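You operate a simulated robot arm through the tools that you are given. There is no shell and no other tool.

The job below is to be done with a simulated two-armed robot. You get a single attempt, and the scene is never put back.

JOB
Swap the board in the black frame for the one marked dunes.
Fine: lay the old board on the coffee table; shut both clips.
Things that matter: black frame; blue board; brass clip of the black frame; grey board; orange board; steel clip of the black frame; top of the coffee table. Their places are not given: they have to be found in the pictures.

The check looks at the end state, three seconds after you hand in, the way a careful person would. Anything else that was tipped, shoved, dropped, spilled or broken makes it a failure.

ROBOT AND FRAMES
Two 7-joint arms with two-finger parallel grippers on one trunk that stands fixed in place. Base frame: the origin is at the foot of the trunk, x ahead of it, y to its left, z up; the work surface is at about z = 0.48. Lengths are in m, angles in degrees, forces in N, time in s.
The left shoulder is at [0.071, 0.156, 0.905], the right one opposite. Payload 3.91 kg a hand.
The tool frame of a hand sits at the grasp point between the pads (the TCP): z along the fingers, y along the line on which they close. The tips reach 0.03 m beyond it. Largest opening 0.11 m; finger width 0.02, thickness 0.01; the body of the gripper, 0.048 by 0.112 m, starts 0.055 m behind the TCP.
Orientation is that of the tool frame in the base frame, as a unit quaternion [w, x, y, z]. With the fingers straight down and closing along the base's y, the tool's x points along the base's -x, its y along +y and its z along -z.

CONTROLS
- The arms move only by the tool play_rows. It takes "left_steps", "right_steps" or both (then of equal length, played together; a hand with none holds still); each is a list of rows, each a list of 7 numbers: the shift along the tool's x, y, z in m, then the turn, a rotation vector about the tool's x, y, z in degrees, then the closure, from 0 (fully open) to 1 (shut). In form: [[dx, dy, dz, ax, ay, az, gripper], ...]. A call has 1 to 20 rows; each row shifts and turns the commanded pose from where the row before left it, along the tool's axes as they then stand. Each row takes 0.2 s and may step no farther than 0.05 m and 8.6 degrees from the row before; otherwise, or with a gripper value out of range, the whole call is refused. A pose out of reach is approached as far as the arm can. The call stops where the force on the tool passes 40 N (or 10 N more than at its start, if that is more) or the arm is blocked; 0.2 s more then pass. Each finger travels about 0.108 m/s and halts on what it meets, pressing with about 24 N; the grip force reading is that of the motor and also rises with nothing between the fingers. The clock runs only during rows and for 0.2 s after the last one: add rows that do not move to give the fingers time. It gives the time, the measured TCP pose, the force on the tool (base axes), the opening and the grip force at its end, in the units of the frame above (readings bear some noise), with the torque about the TCP (base axes, N m) and any sound that the robot's microphone picked up.
- Cameras (640 x 400 px; columns grow to the right, rows downward): "scene" is now at [0.1311, 0.0329, 1.1341]; the picture's right is [0.33, -0.94, -0.00], its down [-0.61, -0.22, -0.76] and it looks along [0.72, 0.25, -0.65] (base axes); focal length 299 px, centre (320, 200). "left" rides on the left gripper at [0.072, -0.017, -0.104] in its tool frame; the picture's right is [0.23, 0.97, 0.00], its down [-0.76, 0.18, -0.62] and it looks along [-0.61, 0.14, 0.78] (tool axes); focal length 222 px, centre (320, 200). "right" rides on the right gripper at [0.072, 0.017, -0.103] in its tool frame; the picture's right is [-0.23, 0.97, 0.00], its down [-0.76, -0.18, -0.62] and it looks along [-0.61, -0.14, 0.78] (tool axes); focal length 222 px, centre (320, 200).
- grab_frame(camera): a new picture of that camera. The clock stands still meanwhile.
- raise_lower(by): slides the trunk up (or, below 0, down) by that many m; the arms and the scene camera ride with it, the base frame stays. It gives what a move gives, with no picture.
- aim_head(pan, tilt): turns the head with the scene camera to pan (to the left, within 86 degrees either way) and tilt (down, from -29 to 69), counted from straight ahead of the robot. It gives what a move gives.
- measure_at(camera, pixels): there is no depth. For up to 12 entries [column, row, z] of the newest picture of that camera ("zoom" is the newest enlarged one), the place [x, y] in the base frame at which the ray of that pixel passes the height z, good to about 0.003 m, but the place of the scene camera against the robot may be out by one fixed shift of up to 0.018 m in any direction. The clock stands still meanwhile.
- close_up(camera, box): a new picture of the part [left, top, right, bottom] of that camera's present view, enlarged. The clock stands still meanwhile.
- sign_off(): hands the job in; it is judged then, once.

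Unless the task says otherwise, let go and move clear before handing in.

The tools are called as a command line: name --argument value ..., lists and objects as JSON in quotes. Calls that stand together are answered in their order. play_rows: Moves the arms, as the interface text tells. Its arguments: {"type":"object","properties":{"left_steps":{"type":"array","items":{"type":"array","items":{"type":"number"}}},"right_steps":{"type":"array","items":{"type":"array","items":{"type":"number"}}}},"required":[]} The other tools are called the same way: raise_lower (by) slides the trunk up or down; aim_head (pan, tilt) turns the head that bears the scene camera; grab_frame (camera) takes a picture; measure_at (camera, pixels) gives the place at which the rays of pixels pass given heights; close_up (camera, box) takes an enlarged picture of a part of a camera's view; sign_off () hands the job in.

At the start:

```text
time_s: 0.0
left_eef_pos: [0.7493, 0.4728, 0.8586]
left_ee_rot: [0.0, -0.001, 1.0, 0.0]
left_ft_force: [0.3, -0.4, -0.1]
left_torque: [0.01, 0.0, 0.02]
left_finger_gap: 0.1101
left_finger_force: 0.0
right_eef_pos: [0.7776, -0.2134, 0.7787]
right_ee_rot: [0.0, 0.0, 1.0, 0.0]
right_ft_force: [0.6, -0.4, 0.1]
right_torque: [0.0, 0.01, 0.03]
right_finger_gap: 0.1101
right_finger_force: 0.1
trunk travel left (down, up): [-0.35, 0.59]
head pan, tilt: [19.5, 40.5]
```

scene: 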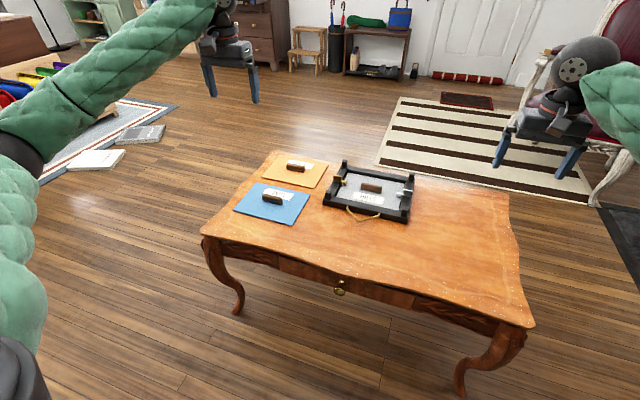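
right: 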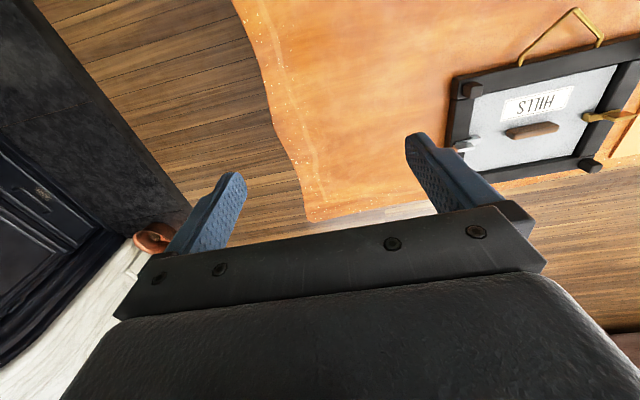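
left: 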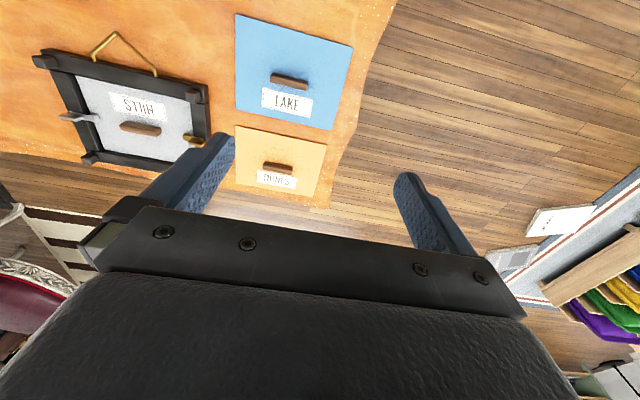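

The black frame lies near (370,190) in the scene picture with the grey board (HILLS) in it. The orange board near (295,172) reads DUNES and the blue one near (272,203) reads LAKE. I'll take enlarged views to see the clips and handles.

close_up --camera "scene" --box '[310, 145, 430, 235]'

close_up --camera "left" --box '[20, 20, 240, 180]'

close_up --camera "right" --box '[420, 0, 640, 190]'

close_up --camera "left" --box '[200, 0, 400, 220]'

```text
4.44 times, centred on (370, 190) of scene
```

zoom: 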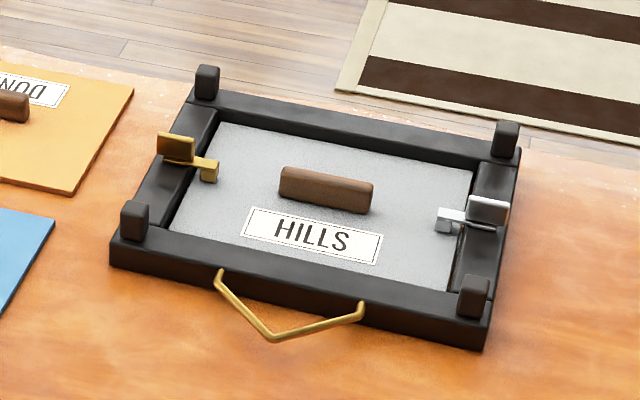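

```text
2.50 times, centred on (130, 100) of left
```

zoom: 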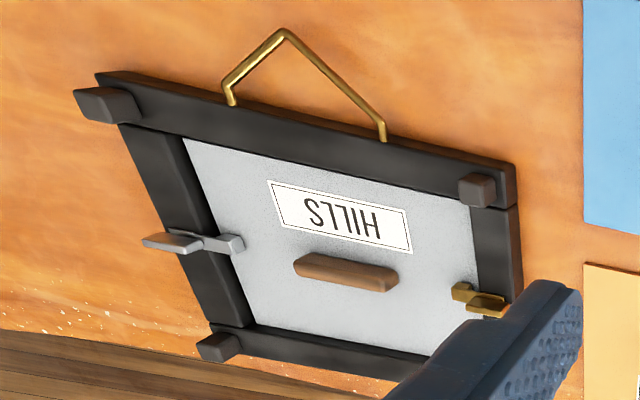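

```text
2.11 times, centred on (530, 95) of right
```

zoom: 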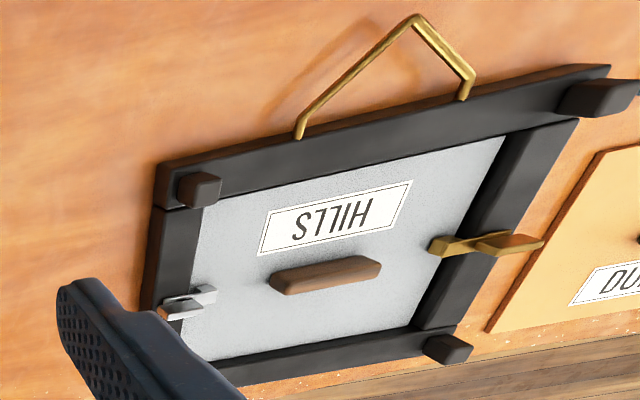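

```text
1.82 times, centred on (300, 110) of left
```

zoom: 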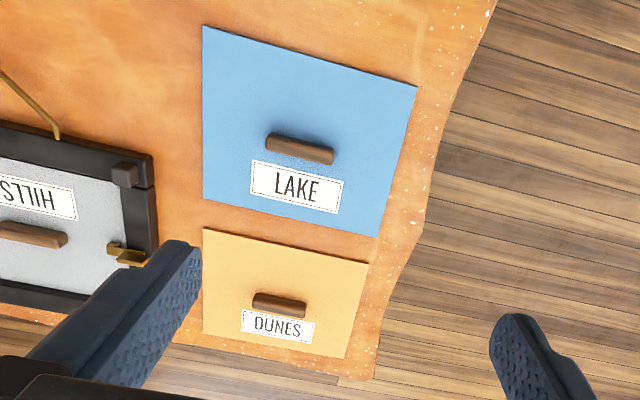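

The frame holds two lever clips: brass at the frame's left bar, steel at the right bar, each with a raised tab and a finger over the grey board. Next I'll take a fresh scene picture and measure the corners of the boards and frame.

close_up --camera "scene" --box '[225, 140, 425, 240]'

```text
3.20 times, centred on (325, 190) of scene
```

zoom: 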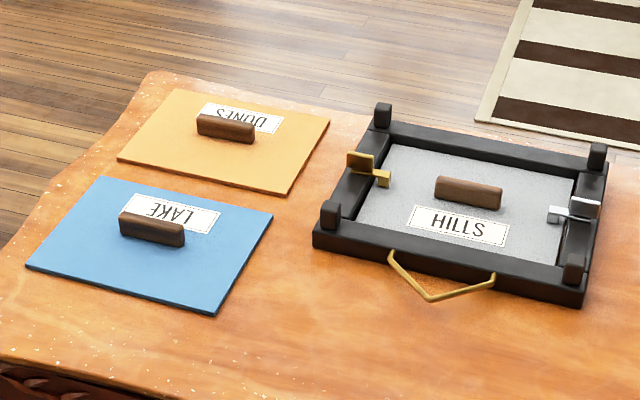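

measure_at --camera "zoom" --pixels '[[173, 89, 0.485], [329, 122, 0.485], [288, 194, 0.485], [118, 160, 0.485], [100, 177, 0.485], [273, 215, 0.485], [215, 315, 0.485], [25, 265, 0.485], [313, 247, 0.48], [582, 307, 0.48], [602, 180, 0.48], [226, 130, 0.5]]'

measure_at --camera "zoom" --pixels '[[390, 144, 0.5], [574, 181, 0.5], [555, 252, 0.5], [358, 213, 0.5], [470, 192, 0.52], [152, 230, 0.5], [359, 163, 0.53], [381, 178, 0.51], [584, 207, 0.53], [557, 215, 0.51], [313, 235, 0.5], [583, 290, 0.5]]'

```text
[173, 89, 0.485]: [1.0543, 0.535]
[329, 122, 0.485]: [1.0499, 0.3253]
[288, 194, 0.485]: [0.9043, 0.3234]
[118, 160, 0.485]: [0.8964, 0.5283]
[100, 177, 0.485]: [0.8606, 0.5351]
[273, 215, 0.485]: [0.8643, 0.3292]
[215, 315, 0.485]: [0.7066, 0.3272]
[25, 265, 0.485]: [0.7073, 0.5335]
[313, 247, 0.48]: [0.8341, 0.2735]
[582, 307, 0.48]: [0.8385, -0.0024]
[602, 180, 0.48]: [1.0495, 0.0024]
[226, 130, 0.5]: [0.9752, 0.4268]
```

```text
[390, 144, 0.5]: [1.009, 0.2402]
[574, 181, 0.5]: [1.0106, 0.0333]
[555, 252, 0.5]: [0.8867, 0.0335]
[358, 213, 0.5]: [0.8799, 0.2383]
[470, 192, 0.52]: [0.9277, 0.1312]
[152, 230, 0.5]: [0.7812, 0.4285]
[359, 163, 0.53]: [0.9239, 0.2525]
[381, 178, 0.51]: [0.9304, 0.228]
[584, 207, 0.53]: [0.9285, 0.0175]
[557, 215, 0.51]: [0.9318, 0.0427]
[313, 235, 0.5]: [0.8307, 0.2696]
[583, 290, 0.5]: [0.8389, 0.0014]
```

Both loose boards measure about 0.205 x 0.152 and lie square to the base axes; orange is centred near (0.975,0.428), and the frame spans about y 0–0.27, x 0.835–1.05. I need a closer look at the clips in order to learn how they move.

close_up --camera "scene" --box '[325, 165, 365, 205]'

close_up --camera "scene" --box '[385, 185, 425, 225]'

close_up --camera "right" --box '[560, 90, 640, 140]'

close_up --camera "left" --box '[50, 90, 130, 140]'

```text
10.00 times, centred on (345, 185) of scene
```

zoom: 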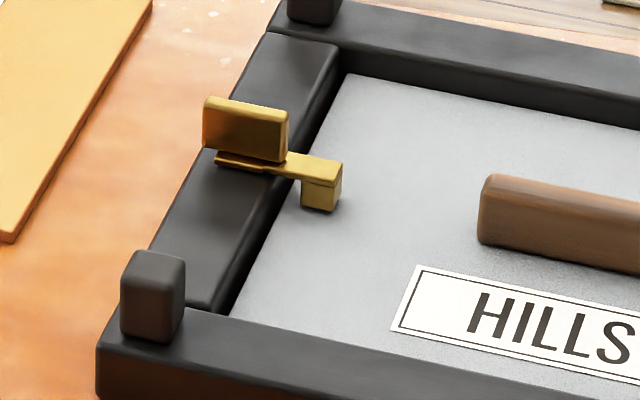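

```text
10.00 times, centred on (405, 205) of scene
```

zoom: 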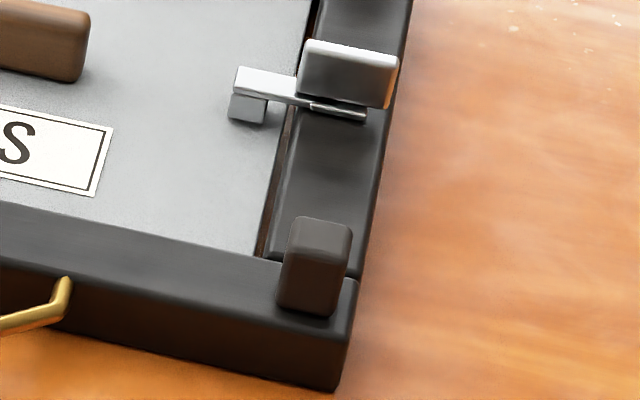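

```text
8.00 times, centred on (600, 115) of right
```

zoom: 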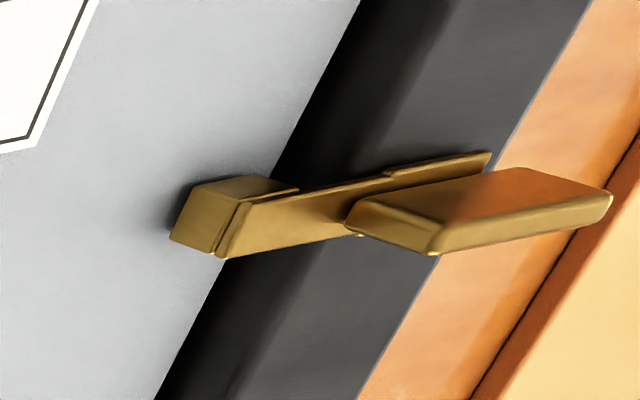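

```text
8.00 times, centred on (90, 115) of left
```

zoom: 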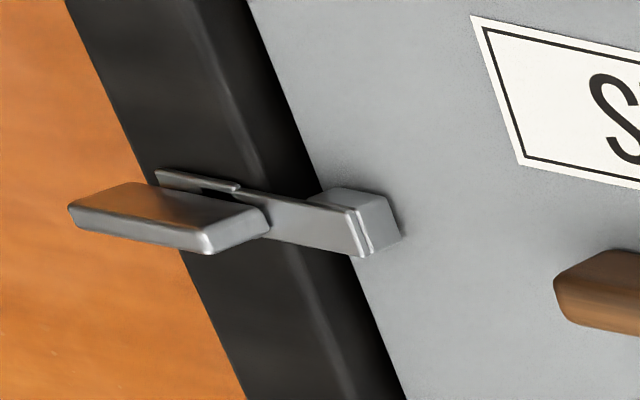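

Each clip is a bar with an upright fin (thin in x, long in y) and a foot on the board, so it either slides or swivels; I'll probe that by gripping the fin. First I'll check the scene camera's offset against the wrist cameras and find the table's edges.

measure_at --camera "left" --pixels '[[237, 14, 0.485], [353, 48, 0.485], [333, 130, 0.485], [235, 110, 0.485], [236, 126, 0.485], [327, 145, 0.485], [278, 167, 0.5], [290, 80, 0.5], [140, 127, 0.52], [71, 116, 0.53], [198, 141, 0.53], [388, 0, 0.48]]'

measure_at --camera "scene" --pixels '[[508, 192, 0.48], [535, 327, 0.48], [200, 232, 0.48], [270, 152, 0.48], [340, 275, 0.48], [420, 300, 0.48], [515, 250, 0.48], [500, 205, 0.48]]'

measure_at --camera "right" --pixels '[[532, 131, 0.52], [604, 115, 0.53], [468, 145, 0.53], [448, 77, 0.5], [590, 165, 0.5]]'

```text
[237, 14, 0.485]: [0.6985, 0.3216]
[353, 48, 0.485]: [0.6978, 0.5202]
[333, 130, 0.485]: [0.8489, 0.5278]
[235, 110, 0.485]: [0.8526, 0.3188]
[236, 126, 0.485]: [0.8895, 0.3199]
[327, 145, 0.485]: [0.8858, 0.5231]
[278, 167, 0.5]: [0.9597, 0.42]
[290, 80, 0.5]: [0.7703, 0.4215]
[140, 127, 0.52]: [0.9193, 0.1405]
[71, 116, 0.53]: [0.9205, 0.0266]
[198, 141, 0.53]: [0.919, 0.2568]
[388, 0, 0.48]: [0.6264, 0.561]
```

```text
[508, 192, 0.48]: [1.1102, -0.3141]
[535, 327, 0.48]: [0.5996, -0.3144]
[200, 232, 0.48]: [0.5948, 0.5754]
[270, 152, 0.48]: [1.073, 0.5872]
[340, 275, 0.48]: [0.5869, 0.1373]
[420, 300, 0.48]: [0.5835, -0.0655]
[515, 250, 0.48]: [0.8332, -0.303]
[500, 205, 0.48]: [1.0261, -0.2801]
```

```text
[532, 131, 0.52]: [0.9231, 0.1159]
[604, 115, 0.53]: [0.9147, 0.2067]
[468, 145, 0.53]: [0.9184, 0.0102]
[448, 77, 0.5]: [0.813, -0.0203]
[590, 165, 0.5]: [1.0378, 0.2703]
```

The left camera puts the orange handle near (0.963,0.420) and the clip fins near (0.92,0.257) and (0.92,0.02), so the scene camera reads about +0.010, +0.009 too far. The targets are near the end of the reach, so I'll lower the trunk a little to gain reach.

raise_lower --by -0.1

```text
time_s: 1.3
left_eef_pos: [0.7492, 0.4733, 0.7601]
left_ee_rot: [0.001, 0.001, 1.0, 0.0]
left_ft_force: [-0.3, 0.6, -0.2]
left_torque: [0.01, -0.02, -0.02]
left_finger_gap: 0.11
left_finger_force: 0.1
right_eef_pos: [0.7769, -0.2139, 0.6801]
right_ee_rot: [0.001, 0.0, 1.0, 0.001]
right_ft_force: [0.5, 0.0, -0.3]
right_torque: [0.01, -0.01, 0.0]
right_finger_gap: 0.1097
right_finger_force: 0.0
trunk travel left (down, up): [-0.25, 0.69]
head pan, tilt: [19.5, 40.5]
```

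The trunk is now lower and both hands are clear. I'll turn the left hand +90 degrees about its axis in the air to close along x, which also tests the wrist range.

play_rows --left_steps '[[0, 0, 0, 0, 0, 8.2, 0], [0, 0, 0, 0, 0, 8.2, 0], [0, 0, 0, 0, 0, 8.2, 0], [0, 0, 0, 0, 0, 8.2, 0], [0, 0, 0, 0, 0, 8.2, 0], [0, 0, 0, 0, 0, 8.2, 0], [0, 0, 0, 0, 0, 8.2, 0], [0, 0, 0, 0, 0, 8.2, 0], [0, 0, 0, 0, 0, 8.2, 0], [0, 0, 0, 0, 0, 8.1, 0], [0, 0, 0, 0, 0, 8.1, 0], [0, 0, 0, 0, 0, 0, 0]]'

```text
time_s: 3.9
left_eef_pos: [0.7493, 0.4725, 0.7577]
left_ee_rot: [0.0, 0.708, 0.706, 0.0]
left_ft_force: [-0.1, -0.3, -0.6]
left_torque: [-0.02, 0.05, 0.03]
left_finger_gap: 0.1102
left_finger_force: 0.1
right_eef_pos: [0.7781, -0.2121, 0.6791]
right_ee_rot: [0.0, 0.0, 1.0, 0.0]
right_ft_force: [0.7, -0.1, -1.3]
right_torque: [0.0, 0.02, -0.04]
right_finger_gap: 0.1099
right_finger_force: 0.1
trunk travel left (down, up): [-0.25, 0.69]
head pan, tilt: [19.5, 40.5]
```

The +90 turn was reached fully. I'll carry the left hand to above the brass clip at about (0.915, 0.27, 0.66) and look.

play_rows --left_steps '[[-0.034, 0.0277, 0.016, 0, 0, 0, 0], [-0.034, 0.0277, 0.016, 0, 0, 0, 0], [-0.034, 0.0277, 0.016, 0, 0, 0, 0], [-0.034, 0.0277, 0.016, 0, 0, 0, 0], [-0.034, 0.0277, 0.016, 0, 0, 0, 0], [-0.034, 0.0277, 0.016, 0, 0, 0, 0], [0, 0, 0, 0, 0, 0, 0]]'

grab_frame --camera "left"

grab_frame --camera "scene"

```text
time_s: 5.5
left_eef_pos: [0.9152, 0.2704, 0.663]
left_ee_rot: [0.0, 0.707, 0.707, 0.0]
left_ft_force: [-0.1, 0.7, 0.4]
left_torque: [0.02, 0.01, 0.0]
left_finger_gap: 0.1099
left_finger_force: 0.0
right_eef_pos: [0.7779, -0.2149, 0.679]
right_ee_rot: [0.0, 0.0, 1.0, 0.0]
right_ft_force: [0.0, -0.4, -0.1]
right_torque: [-0.01, -0.02, -0.04]
right_finger_gap: 0.1101
right_finger_force: 0.1
trunk travel left (down, up): [-0.25, 0.69]
head pan, tilt: [19.5, 40.5]
```

```text
taken
```

left: 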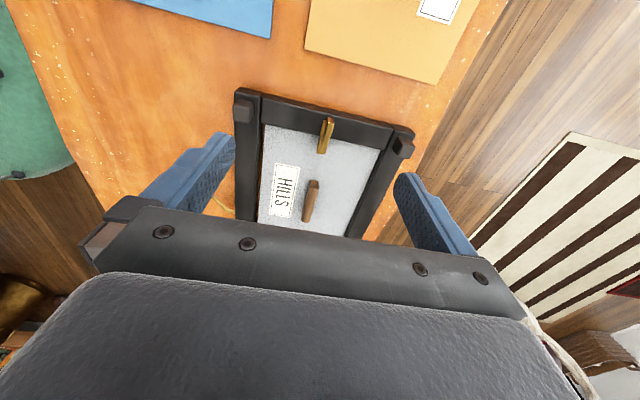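

```text
taken
```

scene: 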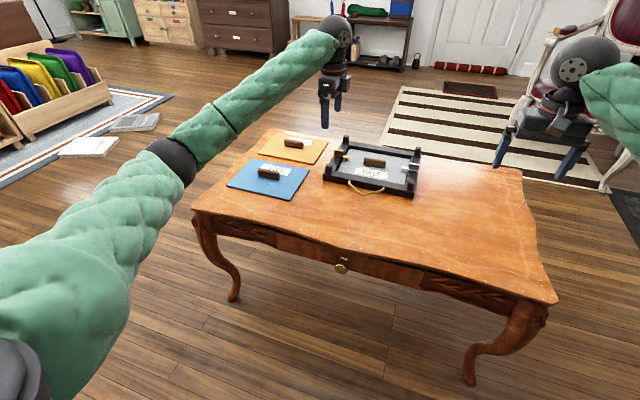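

The wrist view shows the brass clip near (326,135) with the orange and blue boards above it. I'll zoom in on the clip and measure.

close_up --camera "left" --box '[230, 80, 420, 240]'

close_up --camera "left" --box '[296, 108, 360, 160]'

close_up --camera "scene" --box '[310, 130, 430, 205]'

```text
2.50 times, centred on (325, 160) of left
```

zoom: 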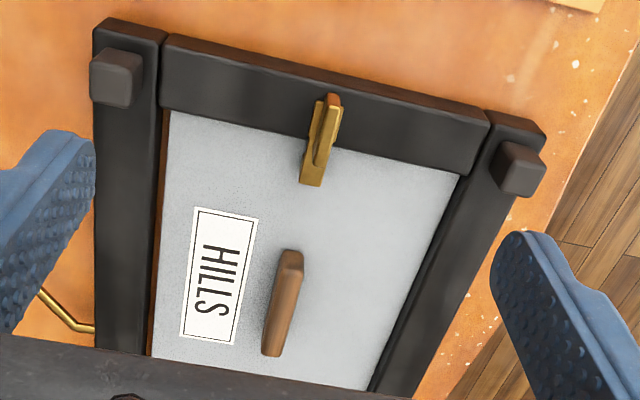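

```text
7.69 times, centred on (328, 134) of left
```

zoom: 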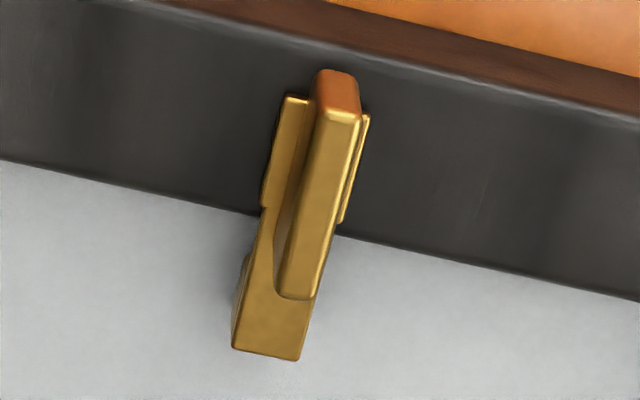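

```text
5.33 times, centred on (370, 168) of scene
```

zoom: 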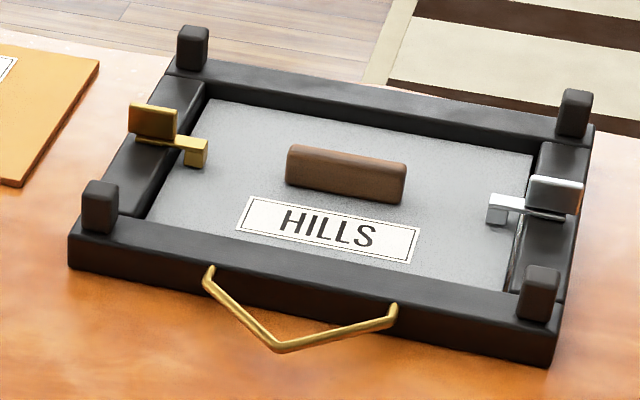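

The clip has a wider base strip under the fin, which suggests a slider, though I'll test it gently. I'll measure the fin and board features at several heights with the left camera to triangulate.

measure_at --camera "left" --pixels '[[328, 133, 0.51], [328, 133, 0.53], [328, 133, 0.55], [331, 119, 0.53], [326, 146, 0.53], [323, 152, 0.5], [313, 180, 0.51], [307, 219, 0.51], [268, 93, 0.51], [270, 124, 0.5], [392, 147, 0.5], [318, 200, 0.51]]'

```text
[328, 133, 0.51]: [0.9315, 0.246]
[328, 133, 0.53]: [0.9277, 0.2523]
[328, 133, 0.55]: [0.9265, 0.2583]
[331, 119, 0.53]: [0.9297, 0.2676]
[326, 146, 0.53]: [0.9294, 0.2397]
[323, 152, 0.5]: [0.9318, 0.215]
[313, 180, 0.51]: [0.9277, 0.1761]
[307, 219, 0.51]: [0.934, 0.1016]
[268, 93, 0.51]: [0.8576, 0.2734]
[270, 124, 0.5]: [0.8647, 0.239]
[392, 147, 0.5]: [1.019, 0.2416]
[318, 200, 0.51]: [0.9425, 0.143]
```

Triangulating gives the brass fin at about (0.929, 0.248) with its top near z 0.52. I'll move over it, partly close the fingers, and come down to TCP z 0.565 to look again.

play_rows --left_steps '[[-0.022, 0.014, 0.02, 0, 0, 0, 0.45], [0, 0, 0.03, 0, 0, 0, 0.45], [0, 0, 0.03, 0, 0, 0, 0.45], [0, 0, 0.018, 0, 0, 0, 0.45], [0, 0, 0, 0, 0, 0, 0.45]]'

grab_frame --camera "left"

close_up --camera "scene" --box '[310, 120, 430, 195]'

```text
time_s: 6.7
left_eef_pos: [0.9314, 0.2459, 0.5647]
left_ee_rot: [0.0, 0.707, 0.707, 0.001]
left_ft_force: [0.2, -0.8, -0.1]
left_torque: [0.01, 0.0, 0.03]
left_finger_gap: 0.0604
left_finger_force: 0.1
right_eef_pos: [0.7769, -0.2128, 0.6792]
right_ee_rot: [0.001, 0.0, 1.0, 0.0]
right_ft_force: [0.3, -0.1, 0.2]
right_torque: [0.01, -0.01, 0.02]
right_finger_gap: 0.1098
right_finger_force: 0.1
trunk travel left (down, up): [-0.25, 0.69]
head pan, tilt: [19.5, 40.5]
```

```text
taken
```

left: 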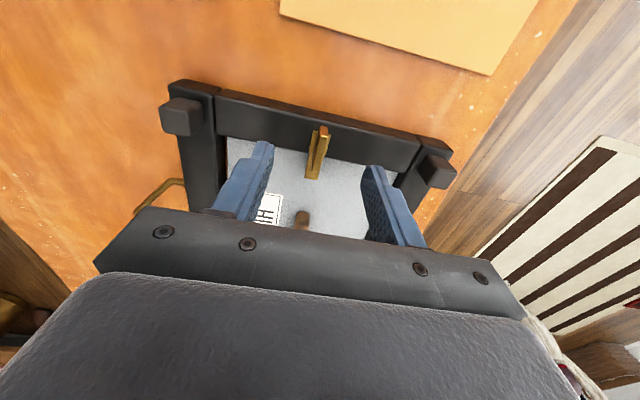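

```text
5.33 times, centred on (370, 158) of scene
```

zoom: 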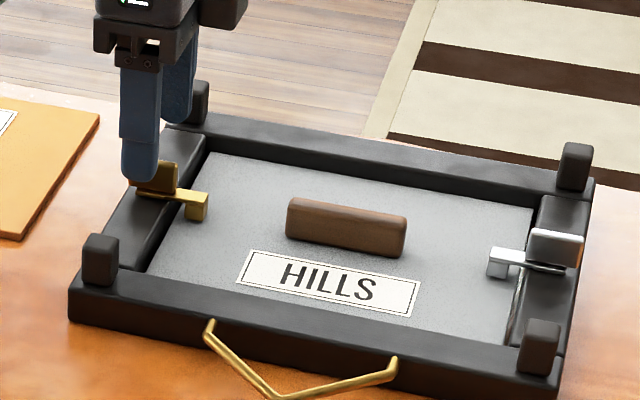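

The fin sits between the fingertips at about (319,145) in the left picture. I'll zoom to measure its centre better.

close_up --camera "left" --box '[240, 100, 400, 200]'

measure_at --camera "left" --pixels '[[322, 128, 0.52], [317, 150, 0.52], [320, 140, 0.52], [320, 140, 0.51], [313, 176, 0.5], [284, 140, 0.5]]'

```text
4.00 times, centred on (320, 150) of left
```

zoom: 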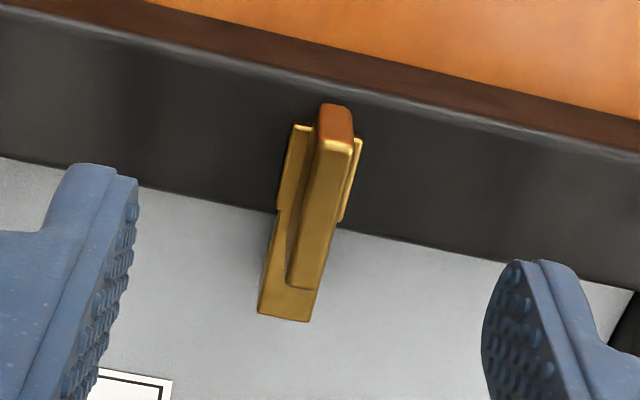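

```text
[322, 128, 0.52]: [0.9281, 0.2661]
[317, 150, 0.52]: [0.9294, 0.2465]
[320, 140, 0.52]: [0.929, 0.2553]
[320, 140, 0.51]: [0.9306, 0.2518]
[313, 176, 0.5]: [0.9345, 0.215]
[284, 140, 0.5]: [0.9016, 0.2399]
```

The fin's top runs from about (325,135) to (316,172), which puts its centre near (0.929, 0.243), under the TCP. I'll descend 0.018 and check.

play_rows --left_steps '[[0, -0.002, 0.006, 0, 0, 0, 0.6], [0, 0, 0.006, 0, 0, 0, 0.7], [0, 0, 0.006, 0, 0, 0, 0.7], [0, 0, 0, 0, 0, 0, 0.7]]'

close_up --camera "left" --box '[240, 100, 400, 200]'

close_up --camera "scene" --box '[315, 130, 375, 180]'

```text
time_s: 7.7
left_eef_pos: [0.9281, 0.2469, 0.547]
left_ee_rot: [-0.001, 0.707, 0.707, 0.0]
left_ft_force: [0.1, 0.9, 0.4]
left_torque: [-0.05, 0.03, 0.0]
left_finger_gap: 0.0329
left_finger_force: 0.0
right_eef_pos: [0.7786, -0.2136, 0.6787]
right_ee_rot: [0.0, 0.0, 1.0, 0.0]
right_ft_force: [0.0, -0.6, 0.0]
right_torque: [-0.02, 0.02, 0.01]
right_finger_gap: 0.1101
right_finger_force: 0.1
trunk travel left (down, up): [-0.25, 0.69]
head pan, tilt: [19.5, 40.5]
```

```text
4.00 times, centred on (320, 150) of left
```

zoom: 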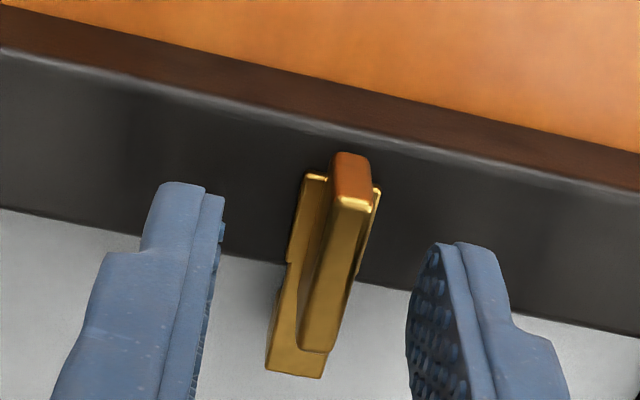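

```text
8.00 times, centred on (345, 155) of scene
```

zoom: 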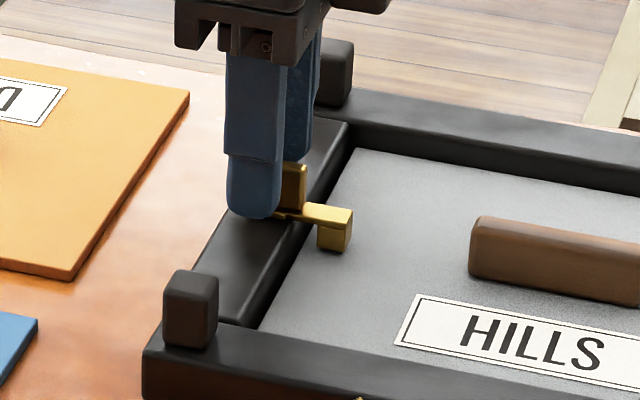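

The fingertips straddle the fin just above the bar. I'll go down 3 mm more and close on the fin.

play_rows --left_steps '[[0, 0, 0.003, 0, 0, 0, 0.8], [0, 0, 0, 0, 0, 0, 1], [0, 0, 0, 0, 0, 0, 1], [0, 0, 0, 0, 0, 0, 1]]'

close_up --camera "left" --box '[240, 100, 400, 200]'

close_up --camera "scene" --box '[315, 130, 375, 180]'

```text
time_s: 8.7
left_eef_pos: [0.9278, 0.2472, 0.5437]
left_ee_rot: [0.0, 0.707, 0.708, 0.0]
left_ft_force: [-2.7, 1.6, 0.6]
left_torque: [0.1, -0.01, 0.07]
left_finger_gap: 0.0067
left_finger_force: 24.4
right_eef_pos: [0.778, -0.213, 0.6775]
right_ee_rot: [0.0, 0.0, 1.0, 0.0]
right_ft_force: [-0.2, -0.5, 0.2]
right_torque: [0.0, 0.02, 0.0]
right_finger_gap: 0.1098
right_finger_force: 0.0
trunk travel left (down, up): [-0.25, 0.69]
head pan, tilt: [19.5, 40.5]
```

```text
4.00 times, centred on (320, 150) of left
```

zoom: 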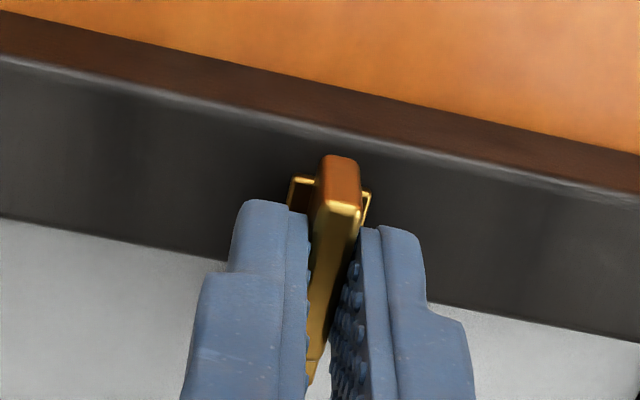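

```text
8.00 times, centred on (345, 155) of scene
```

zoom: 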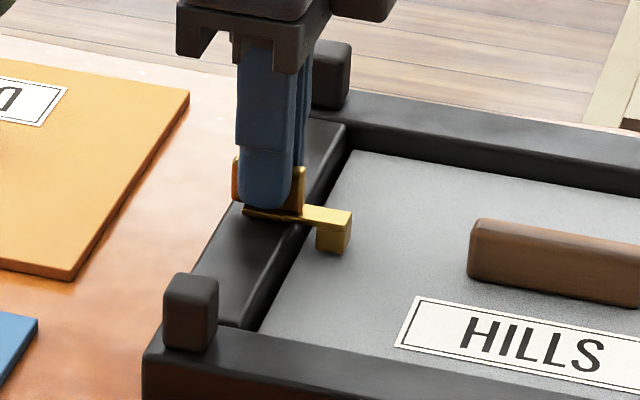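

The fin is gripped (gap 6.7 mm). I'll try a gentle 6 mm pull outward (+y) to test whether it slides, watching the force.

play_rows --left_steps '[[0.002, 0, 0, 0, 0, 0, 1], [0.002, 0, 0, 0, 0, 0, 1], [0.002, 0, 0, 0, 0, 0, 1]]'

close_up --camera "left" --box '[240, 100, 400, 200]'

close_up --camera "scene" --box '[315, 130, 375, 180]'

```text
time_s: 9.5
left_eef_pos: [0.9289, 0.2525, 0.5434]
left_ee_rot: [0.0, 0.708, 0.707, 0.0]
left_ft_force: [1.3, -3.9, 4.0]
left_torque: [-0.27, -0.03, 0.02]
left_finger_gap: 0.0067
left_finger_force: 23.7
right_eef_pos: [0.7779, -0.2126, 0.6788]
right_ee_rot: [0.0, 0.0, 1.0, 0.0]
right_ft_force: [-1.2, -0.7, 0.2]
right_torque: [0.0, -0.02, 0.03]
right_finger_gap: 0.1101
right_finger_force: 0.1
trunk travel left (down, up): [-0.25, 0.69]
head pan, tilt: [19.5, 40.5]
```

```text
4.00 times, centred on (320, 150) of left
```

zoom: 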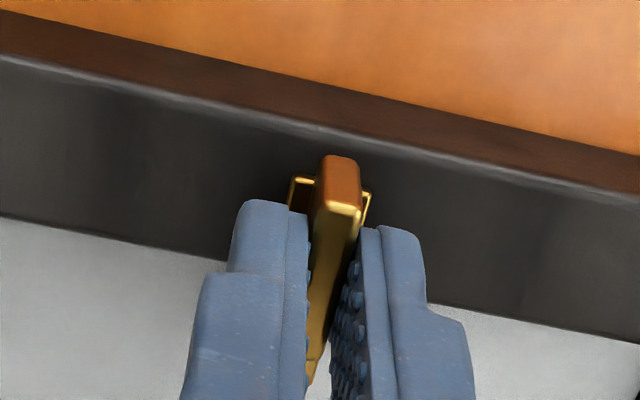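

```text
8.00 times, centred on (345, 155) of scene
```

zoom: 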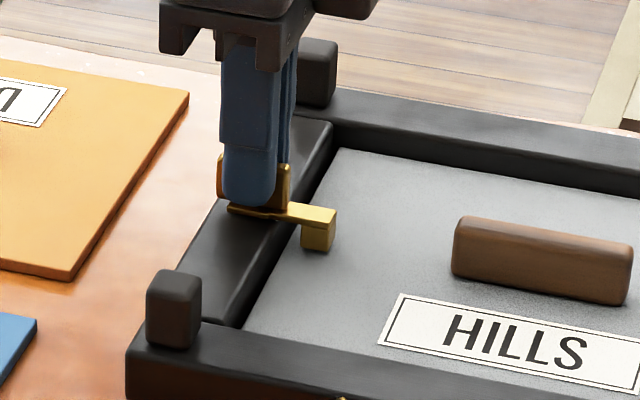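

The whole frame moved with the clip (about 6 mm to +y, only ~4 N), so the clip doesn't simply slide under that pull. I'll return it by 6 mm and then try a small twist about the vertical.

play_rows --left_steps '[[-0.002, 0, 0, 0, 0, 0, 1], [-0.002, 0, 0, 0, 0, 0, 1], [-0.002, 0, 0, 0, 0, 0, 1], [0, 0, 0, 0, 0, 0, 1]]'

close_up --camera "scene" --box '[315, 130, 375, 180]'

play_rows --left_steps '[[0, 0, 0, 0, 0, 3, 1], [0, 0, 0, 0, 0, 3, 1], [0, 0, 0, 0, 0, 3, 1]]'

close_up --camera "left" --box '[240, 100, 400, 200]'

close_up --camera "scene" --box '[315, 130, 375, 180]'

```text
time_s: 10.5
left_eef_pos: [0.9282, 0.2469, 0.5428]
left_ee_rot: [0.0, 0.707, 0.707, -0.001]
left_ft_force: [-0.9, 4.8, 2.5]
left_torque: [-0.2, -0.02, 0.02]
left_finger_gap: 0.0067
left_finger_force: 24.2
right_eef_pos: [0.777, -0.2123, 0.6792]
right_ee_rot: [0.0, 0.0, 1.0, 0.0]
right_ft_force: [0.4, 0.3, 0.8]
right_torque: [0.01, 0.01, 0.0]
right_finger_gap: 0.1101
right_finger_force: 0.0
trunk travel left (down, up): [-0.25, 0.69]
head pan, tilt: [19.5, 40.5]
```

```text
8.00 times, centred on (345, 155) of scene
```

zoom: 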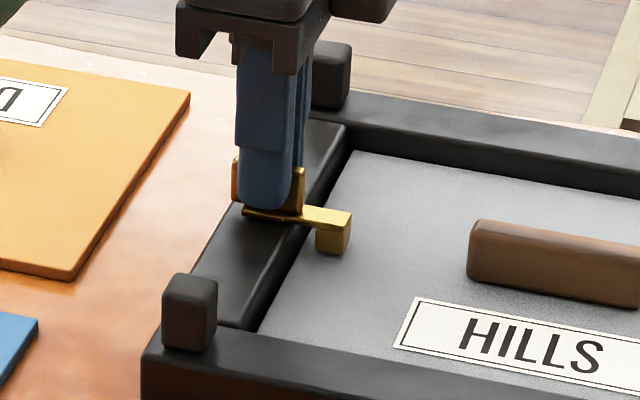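

```text
time_s: 11.3
left_eef_pos: [0.9269, 0.2475, 0.5435]
left_ee_rot: [-0.001, 0.761, 0.649, 0.0]
left_ft_force: [-2.8, -0.7, 4.5]
left_torque: [-0.04, 0.08, 0.56]
left_finger_gap: 0.0086
left_finger_force: 24.2
right_eef_pos: [0.7759, -0.2141, 0.6799]
right_ee_rot: [0.0, -0.001, 1.0, 0.0]
right_ft_force: [0.2, 0.1, 0.0]
right_torque: [0.0, 0.0, 0.01]
right_finger_gap: 0.1102
right_finger_force: 0.0
trunk travel left (down, up): [-0.25, 0.69]
head pan, tilt: [19.5, 40.5]
```

```text
4.00 times, centred on (320, 150) of left
```

zoom: 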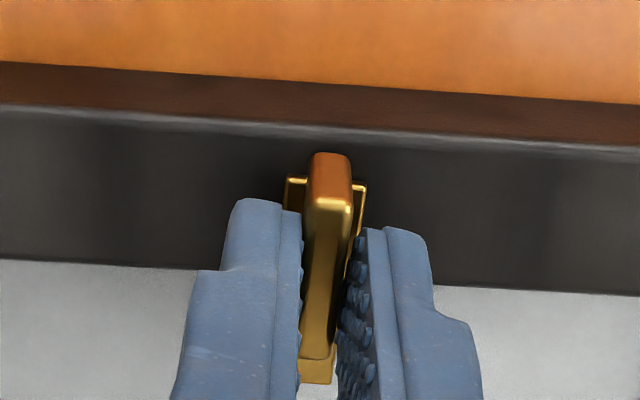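

```text
8.00 times, centred on (345, 155) of scene
```

zoom: 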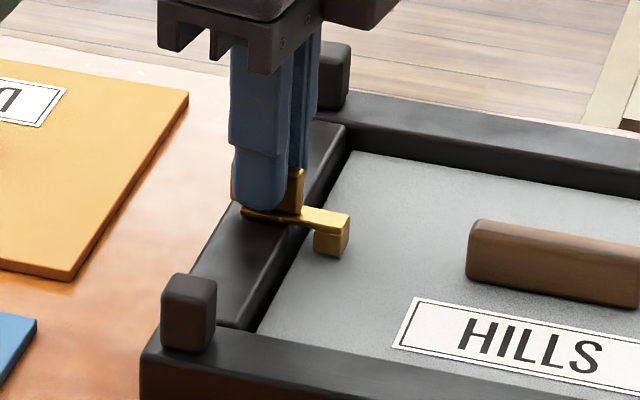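

After the twist the fin looks turned with the fingers (torque 0.56 N m) and the foot near (332,240) has moved slightly toward the robot while the frame has not. I'll twist further by 12 degrees to confirm a swivel.

play_rows --left_steps '[[0, 0, 0, 0, 0, 4, 1], [0, 0, 0, 0, 0, 4, 1], [0, 0, 0, 0, 0, 4, 1], [0, 0, 0, 0, 0, 0, 1]]'

close_up --camera "left" --box '[240, 100, 400, 200]'

close_up --camera "scene" --box '[315, 130, 375, 180]'

```text
time_s: 12.3
left_eef_pos: [0.9281, 0.2465, 0.5438]
left_ee_rot: [0.0, 0.824, 0.566, -0.001]
left_ft_force: [0.3, -0.3, 2.1]
left_torque: [-0.01, 0.0, 0.64]
left_finger_gap: 0.0128
left_finger_force: 24.0
right_eef_pos: [0.7783, -0.2136, 0.6793]
right_ee_rot: [0.0, 0.001, 1.0, -0.001]
right_ft_force: [-0.6, 1.2, -0.8]
right_torque: [-0.01, 0.01, -0.01]
right_finger_gap: 0.11
right_finger_force: 0.1
trunk travel left (down, up): [-0.25, 0.69]
head pan, tilt: [19.5, 40.5]
```

```text
4.00 times, centred on (320, 150) of left
```

zoom: 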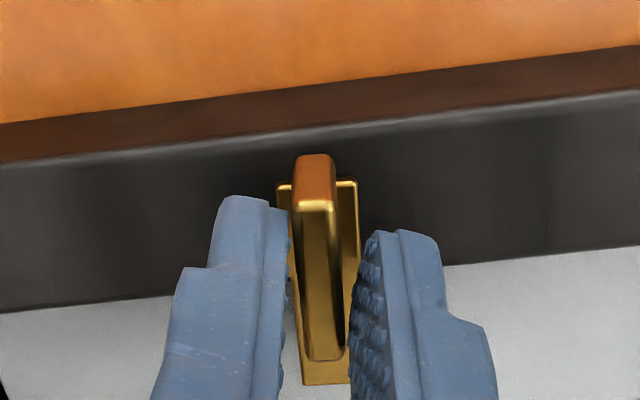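

```text
8.00 times, centred on (345, 155) of scene
```

zoom: 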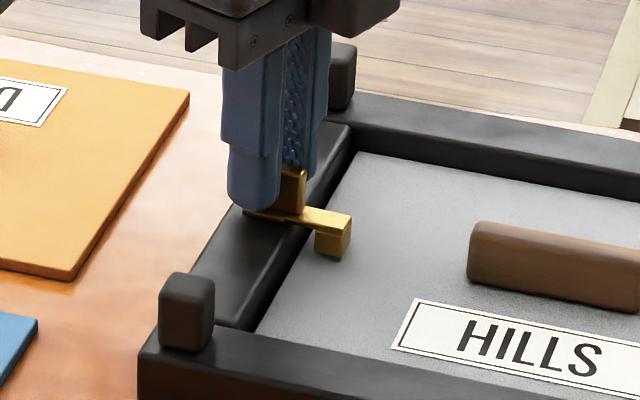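

The gap grew to 12.8 mm, so the fingers only slipped round the fin and it did not turn this way. I'll turn back to aligned and try the other direction a little.

play_rows --left_steps '[[0, 0, 0, 0, 0, -7, 1], [0, 0, 0, 0, 0, -7, 1], [0, 0, 0, 0, 0, -7, 1], [0, 0, 0, 0, 0, 0, 1]]'

close_up --camera "scene" --box '[310, 120, 430, 195]'

play_rows --left_steps '[[0, 0, 0, 0, 0, -4, 1], [0, 0, 0, 0, 0, -4, 1], [0, 0, 0, 0, 0, -4, 1]]'

close_up --camera "left" --box '[240, 100, 400, 200]'

close_up --camera "scene" --box '[310, 120, 430, 195]'

```text
time_s: 13.3
left_eef_pos: [0.927, 0.2454, 0.5441]
left_ee_rot: [0.0, 0.707, 0.707, 0.0]
left_ft_force: [-0.9, -1.6, 2.5]
left_torque: [0.03, 0.04, -0.04]
left_finger_gap: 0.0068
left_finger_force: 23.8
right_eef_pos: [0.7772, -0.2135, 0.6801]
right_ee_rot: [0.0, 0.001, 1.0, 0.0]
right_ft_force: [0.1, 0.7, 0.2]
right_torque: [-0.02, 0.0, -0.01]
right_finger_gap: 0.1102
right_finger_force: 0.2
trunk travel left (down, up): [-0.25, 0.69]
head pan, tilt: [19.5, 40.5]
```

```text
5.33 times, centred on (370, 158) of scene
```

zoom: 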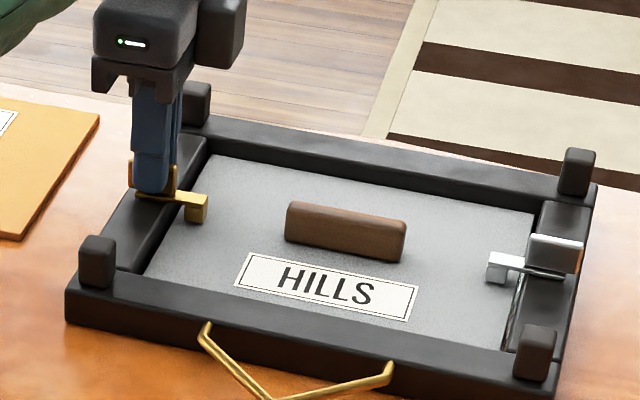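

```text
time_s: 14.1
left_eef_pos: [0.9282, 0.2474, 0.5442]
left_ee_rot: [0.0, 0.629, 0.777, -0.001]
left_ft_force: [2.5, -2.2, 2.7]
left_torque: [-0.09, -0.04, 0.04]
left_finger_gap: 0.0065
left_finger_force: 24.2
right_eef_pos: [0.7763, -0.2144, 0.678]
right_ee_rot: [0.0, 0.0, 1.0, 0.0]
right_ft_force: [0.1, -0.9, 0.4]
right_torque: [0.01, 0.0, 0.03]
right_finger_gap: 0.11
right_finger_force: 0.2
trunk travel left (down, up): [-0.25, 0.69]
head pan, tilt: [19.5, 40.5]
```

```text
4.00 times, centred on (320, 150) of left
```

zoom: 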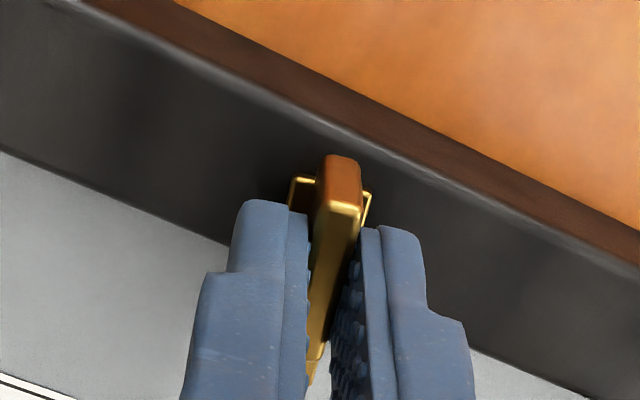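

```text
5.33 times, centred on (370, 158) of scene
```

zoom: 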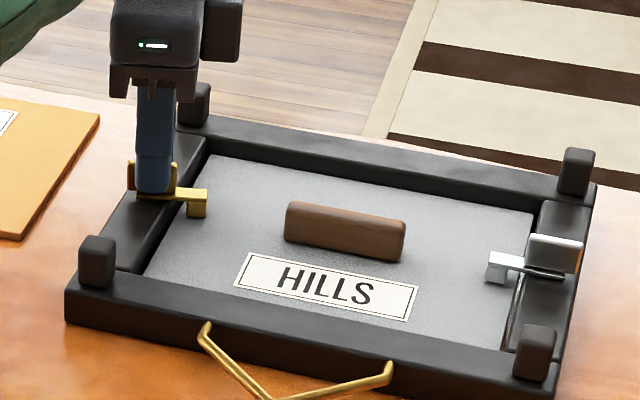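

That direction works: torque is only 0.04 N m and the brass foot at (197,203) swung toward +x with the frame still. It's a swivel clip, so I'll continue turning to about 90 degrees.

play_rows --left_steps '[[0, 0, 0, 0, 0, -8, 1], [0, 0, 0, 0, 0, -8, 1], [0, 0, 0, 0, 0, -8, 1], [0, 0, 0, 0, 0, -8, 1], [0, 0, 0, 0, 0, 0, 1]]'

close_up --camera "scene" --box '[310, 120, 430, 195]'

```text
time_s: 15.3
left_eef_pos: [0.9273, 0.2469, 0.5434]
left_ee_rot: [0.0, 0.39, 0.921, -0.001]
left_ft_force: [-1.6, 2.1, 1.9]
left_torque: [0.16, 0.2, -0.01]
left_finger_gap: 0.0066
left_finger_force: 23.6
right_eef_pos: [0.7775, -0.2138, 0.6797]
right_ee_rot: [0.0, -0.001, 1.0, 0.001]
right_ft_force: [0.4, 0.3, 0.0]
right_torque: [0.02, -0.04, -0.02]
right_finger_gap: 0.11
right_finger_force: 0.0
trunk travel left (down, up): [-0.25, 0.69]
head pan, tilt: [19.5, 40.5]
```

```text
5.33 times, centred on (370, 158) of scene
```

zoom: 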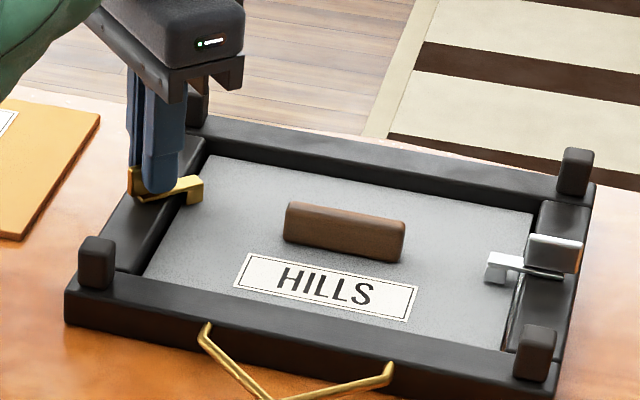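

The clip is turned about 44 degrees and the frame stays still. I'll turn the other 46 degrees.

play_rows --left_steps '[[0, 0, 0, 0, 0, -8, 1], [0, 0, 0, 0, 0, -8, 1], [0, 0, 0, 0, 0, -8, 1], [0, 0, 0, 0, 0, -8, 1], [0, 0, 0, 0, 0, -7, 1], [0, 0, 0, 0, 0, -7, 1], [0, 0, 0, 0, 0, 0, 1]]'

close_up --camera "scene" --box '[310, 120, 430, 195]'

close_up --camera "left" --box '[240, 100, 400, 200]'

```text
time_s: 16.9
left_eef_pos: [0.9277, 0.2477, 0.5434]
left_ee_rot: [0.0, -0.001, 1.0, 0.0]
left_ft_force: [-2.1, 4.5, 5.8]
left_torque: [0.14, 0.21, -0.12]
left_finger_gap: 0.0069
left_finger_force: 24.0
right_eef_pos: [0.7771, -0.2131, 0.6793]
right_ee_rot: [0.0, 0.0, 1.0, 0.001]
right_ft_force: [-0.1, 0.1, 0.7]
right_torque: [-0.01, -0.02, 0.0]
right_finger_gap: 0.1097
right_finger_force: 0.2
trunk travel left (down, up): [-0.25, 0.69]
head pan, tilt: [19.5, 40.5]
```

```text
5.33 times, centred on (370, 158) of scene
```

zoom: 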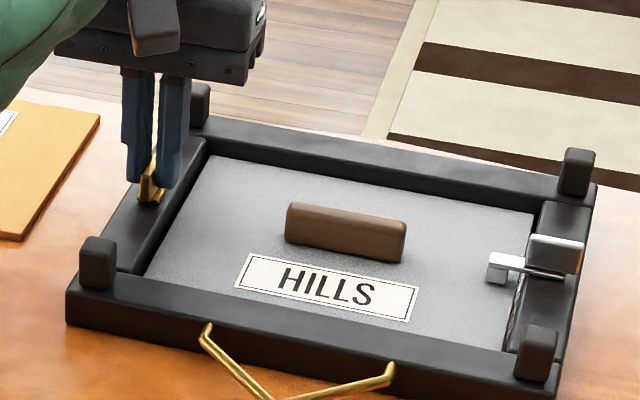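

```text
4.00 times, centred on (320, 150) of left
```

zoom: 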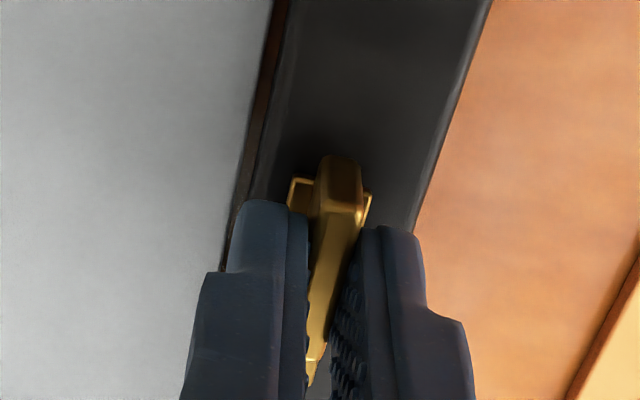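

The brass clip now lies along its bar. I'll open the fingers, rise straight up and look.

play_rows --left_steps '[[0, 0, 0, 0, 0, 0, 0.75], [0, 0, 0, 0, 0, 0, 0.7], [0, 0, -0.02, 0, 0, 0, 0.7], [0, 0, -0.04, 0, 0, 0, 0.7], [0, 0, -0.04, 0, 0, 0, 0.6]]'

close_up --camera "scene" --box '[310, 120, 430, 195]'

grab_frame --camera "left"

```text
time_s: 18.1
left_eef_pos: [0.9279, 0.2482, 0.6435]
left_ee_rot: [0.001, 0.001, 1.0, 0.0]
left_ft_force: [-0.3, 0.1, 0.6]
left_torque: [-0.02, -0.02, 0.01]
left_finger_gap: 0.044
left_finger_force: 0.1
right_eef_pos: [0.7773, -0.2132, 0.68]
right_ee_rot: [0.0, 0.0, 1.0, 0.0]
right_ft_force: [0.0, -0.5, -0.6]
right_torque: [-0.01, -0.04, -0.01]
right_finger_gap: 0.1102
right_finger_force: 0.0
trunk travel left (down, up): [-0.25, 0.69]
head pan, tilt: [19.5, 40.5]
```

```text
5.33 times, centred on (370, 158) of scene
```

zoom: 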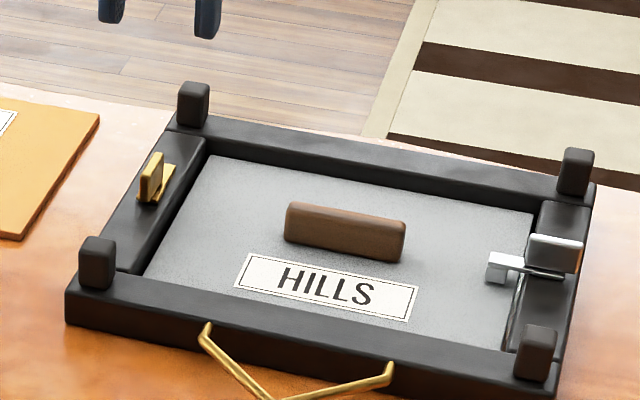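

```text
taken
```

left: 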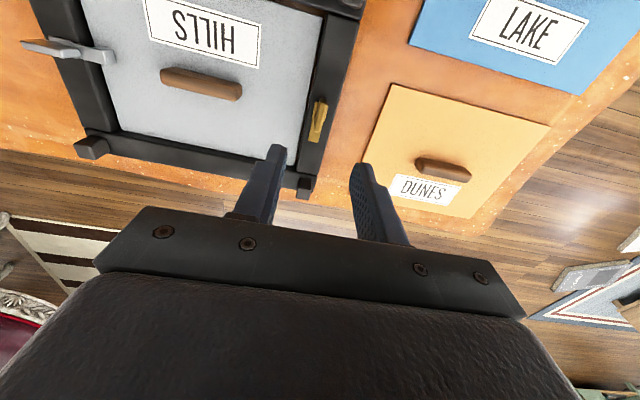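

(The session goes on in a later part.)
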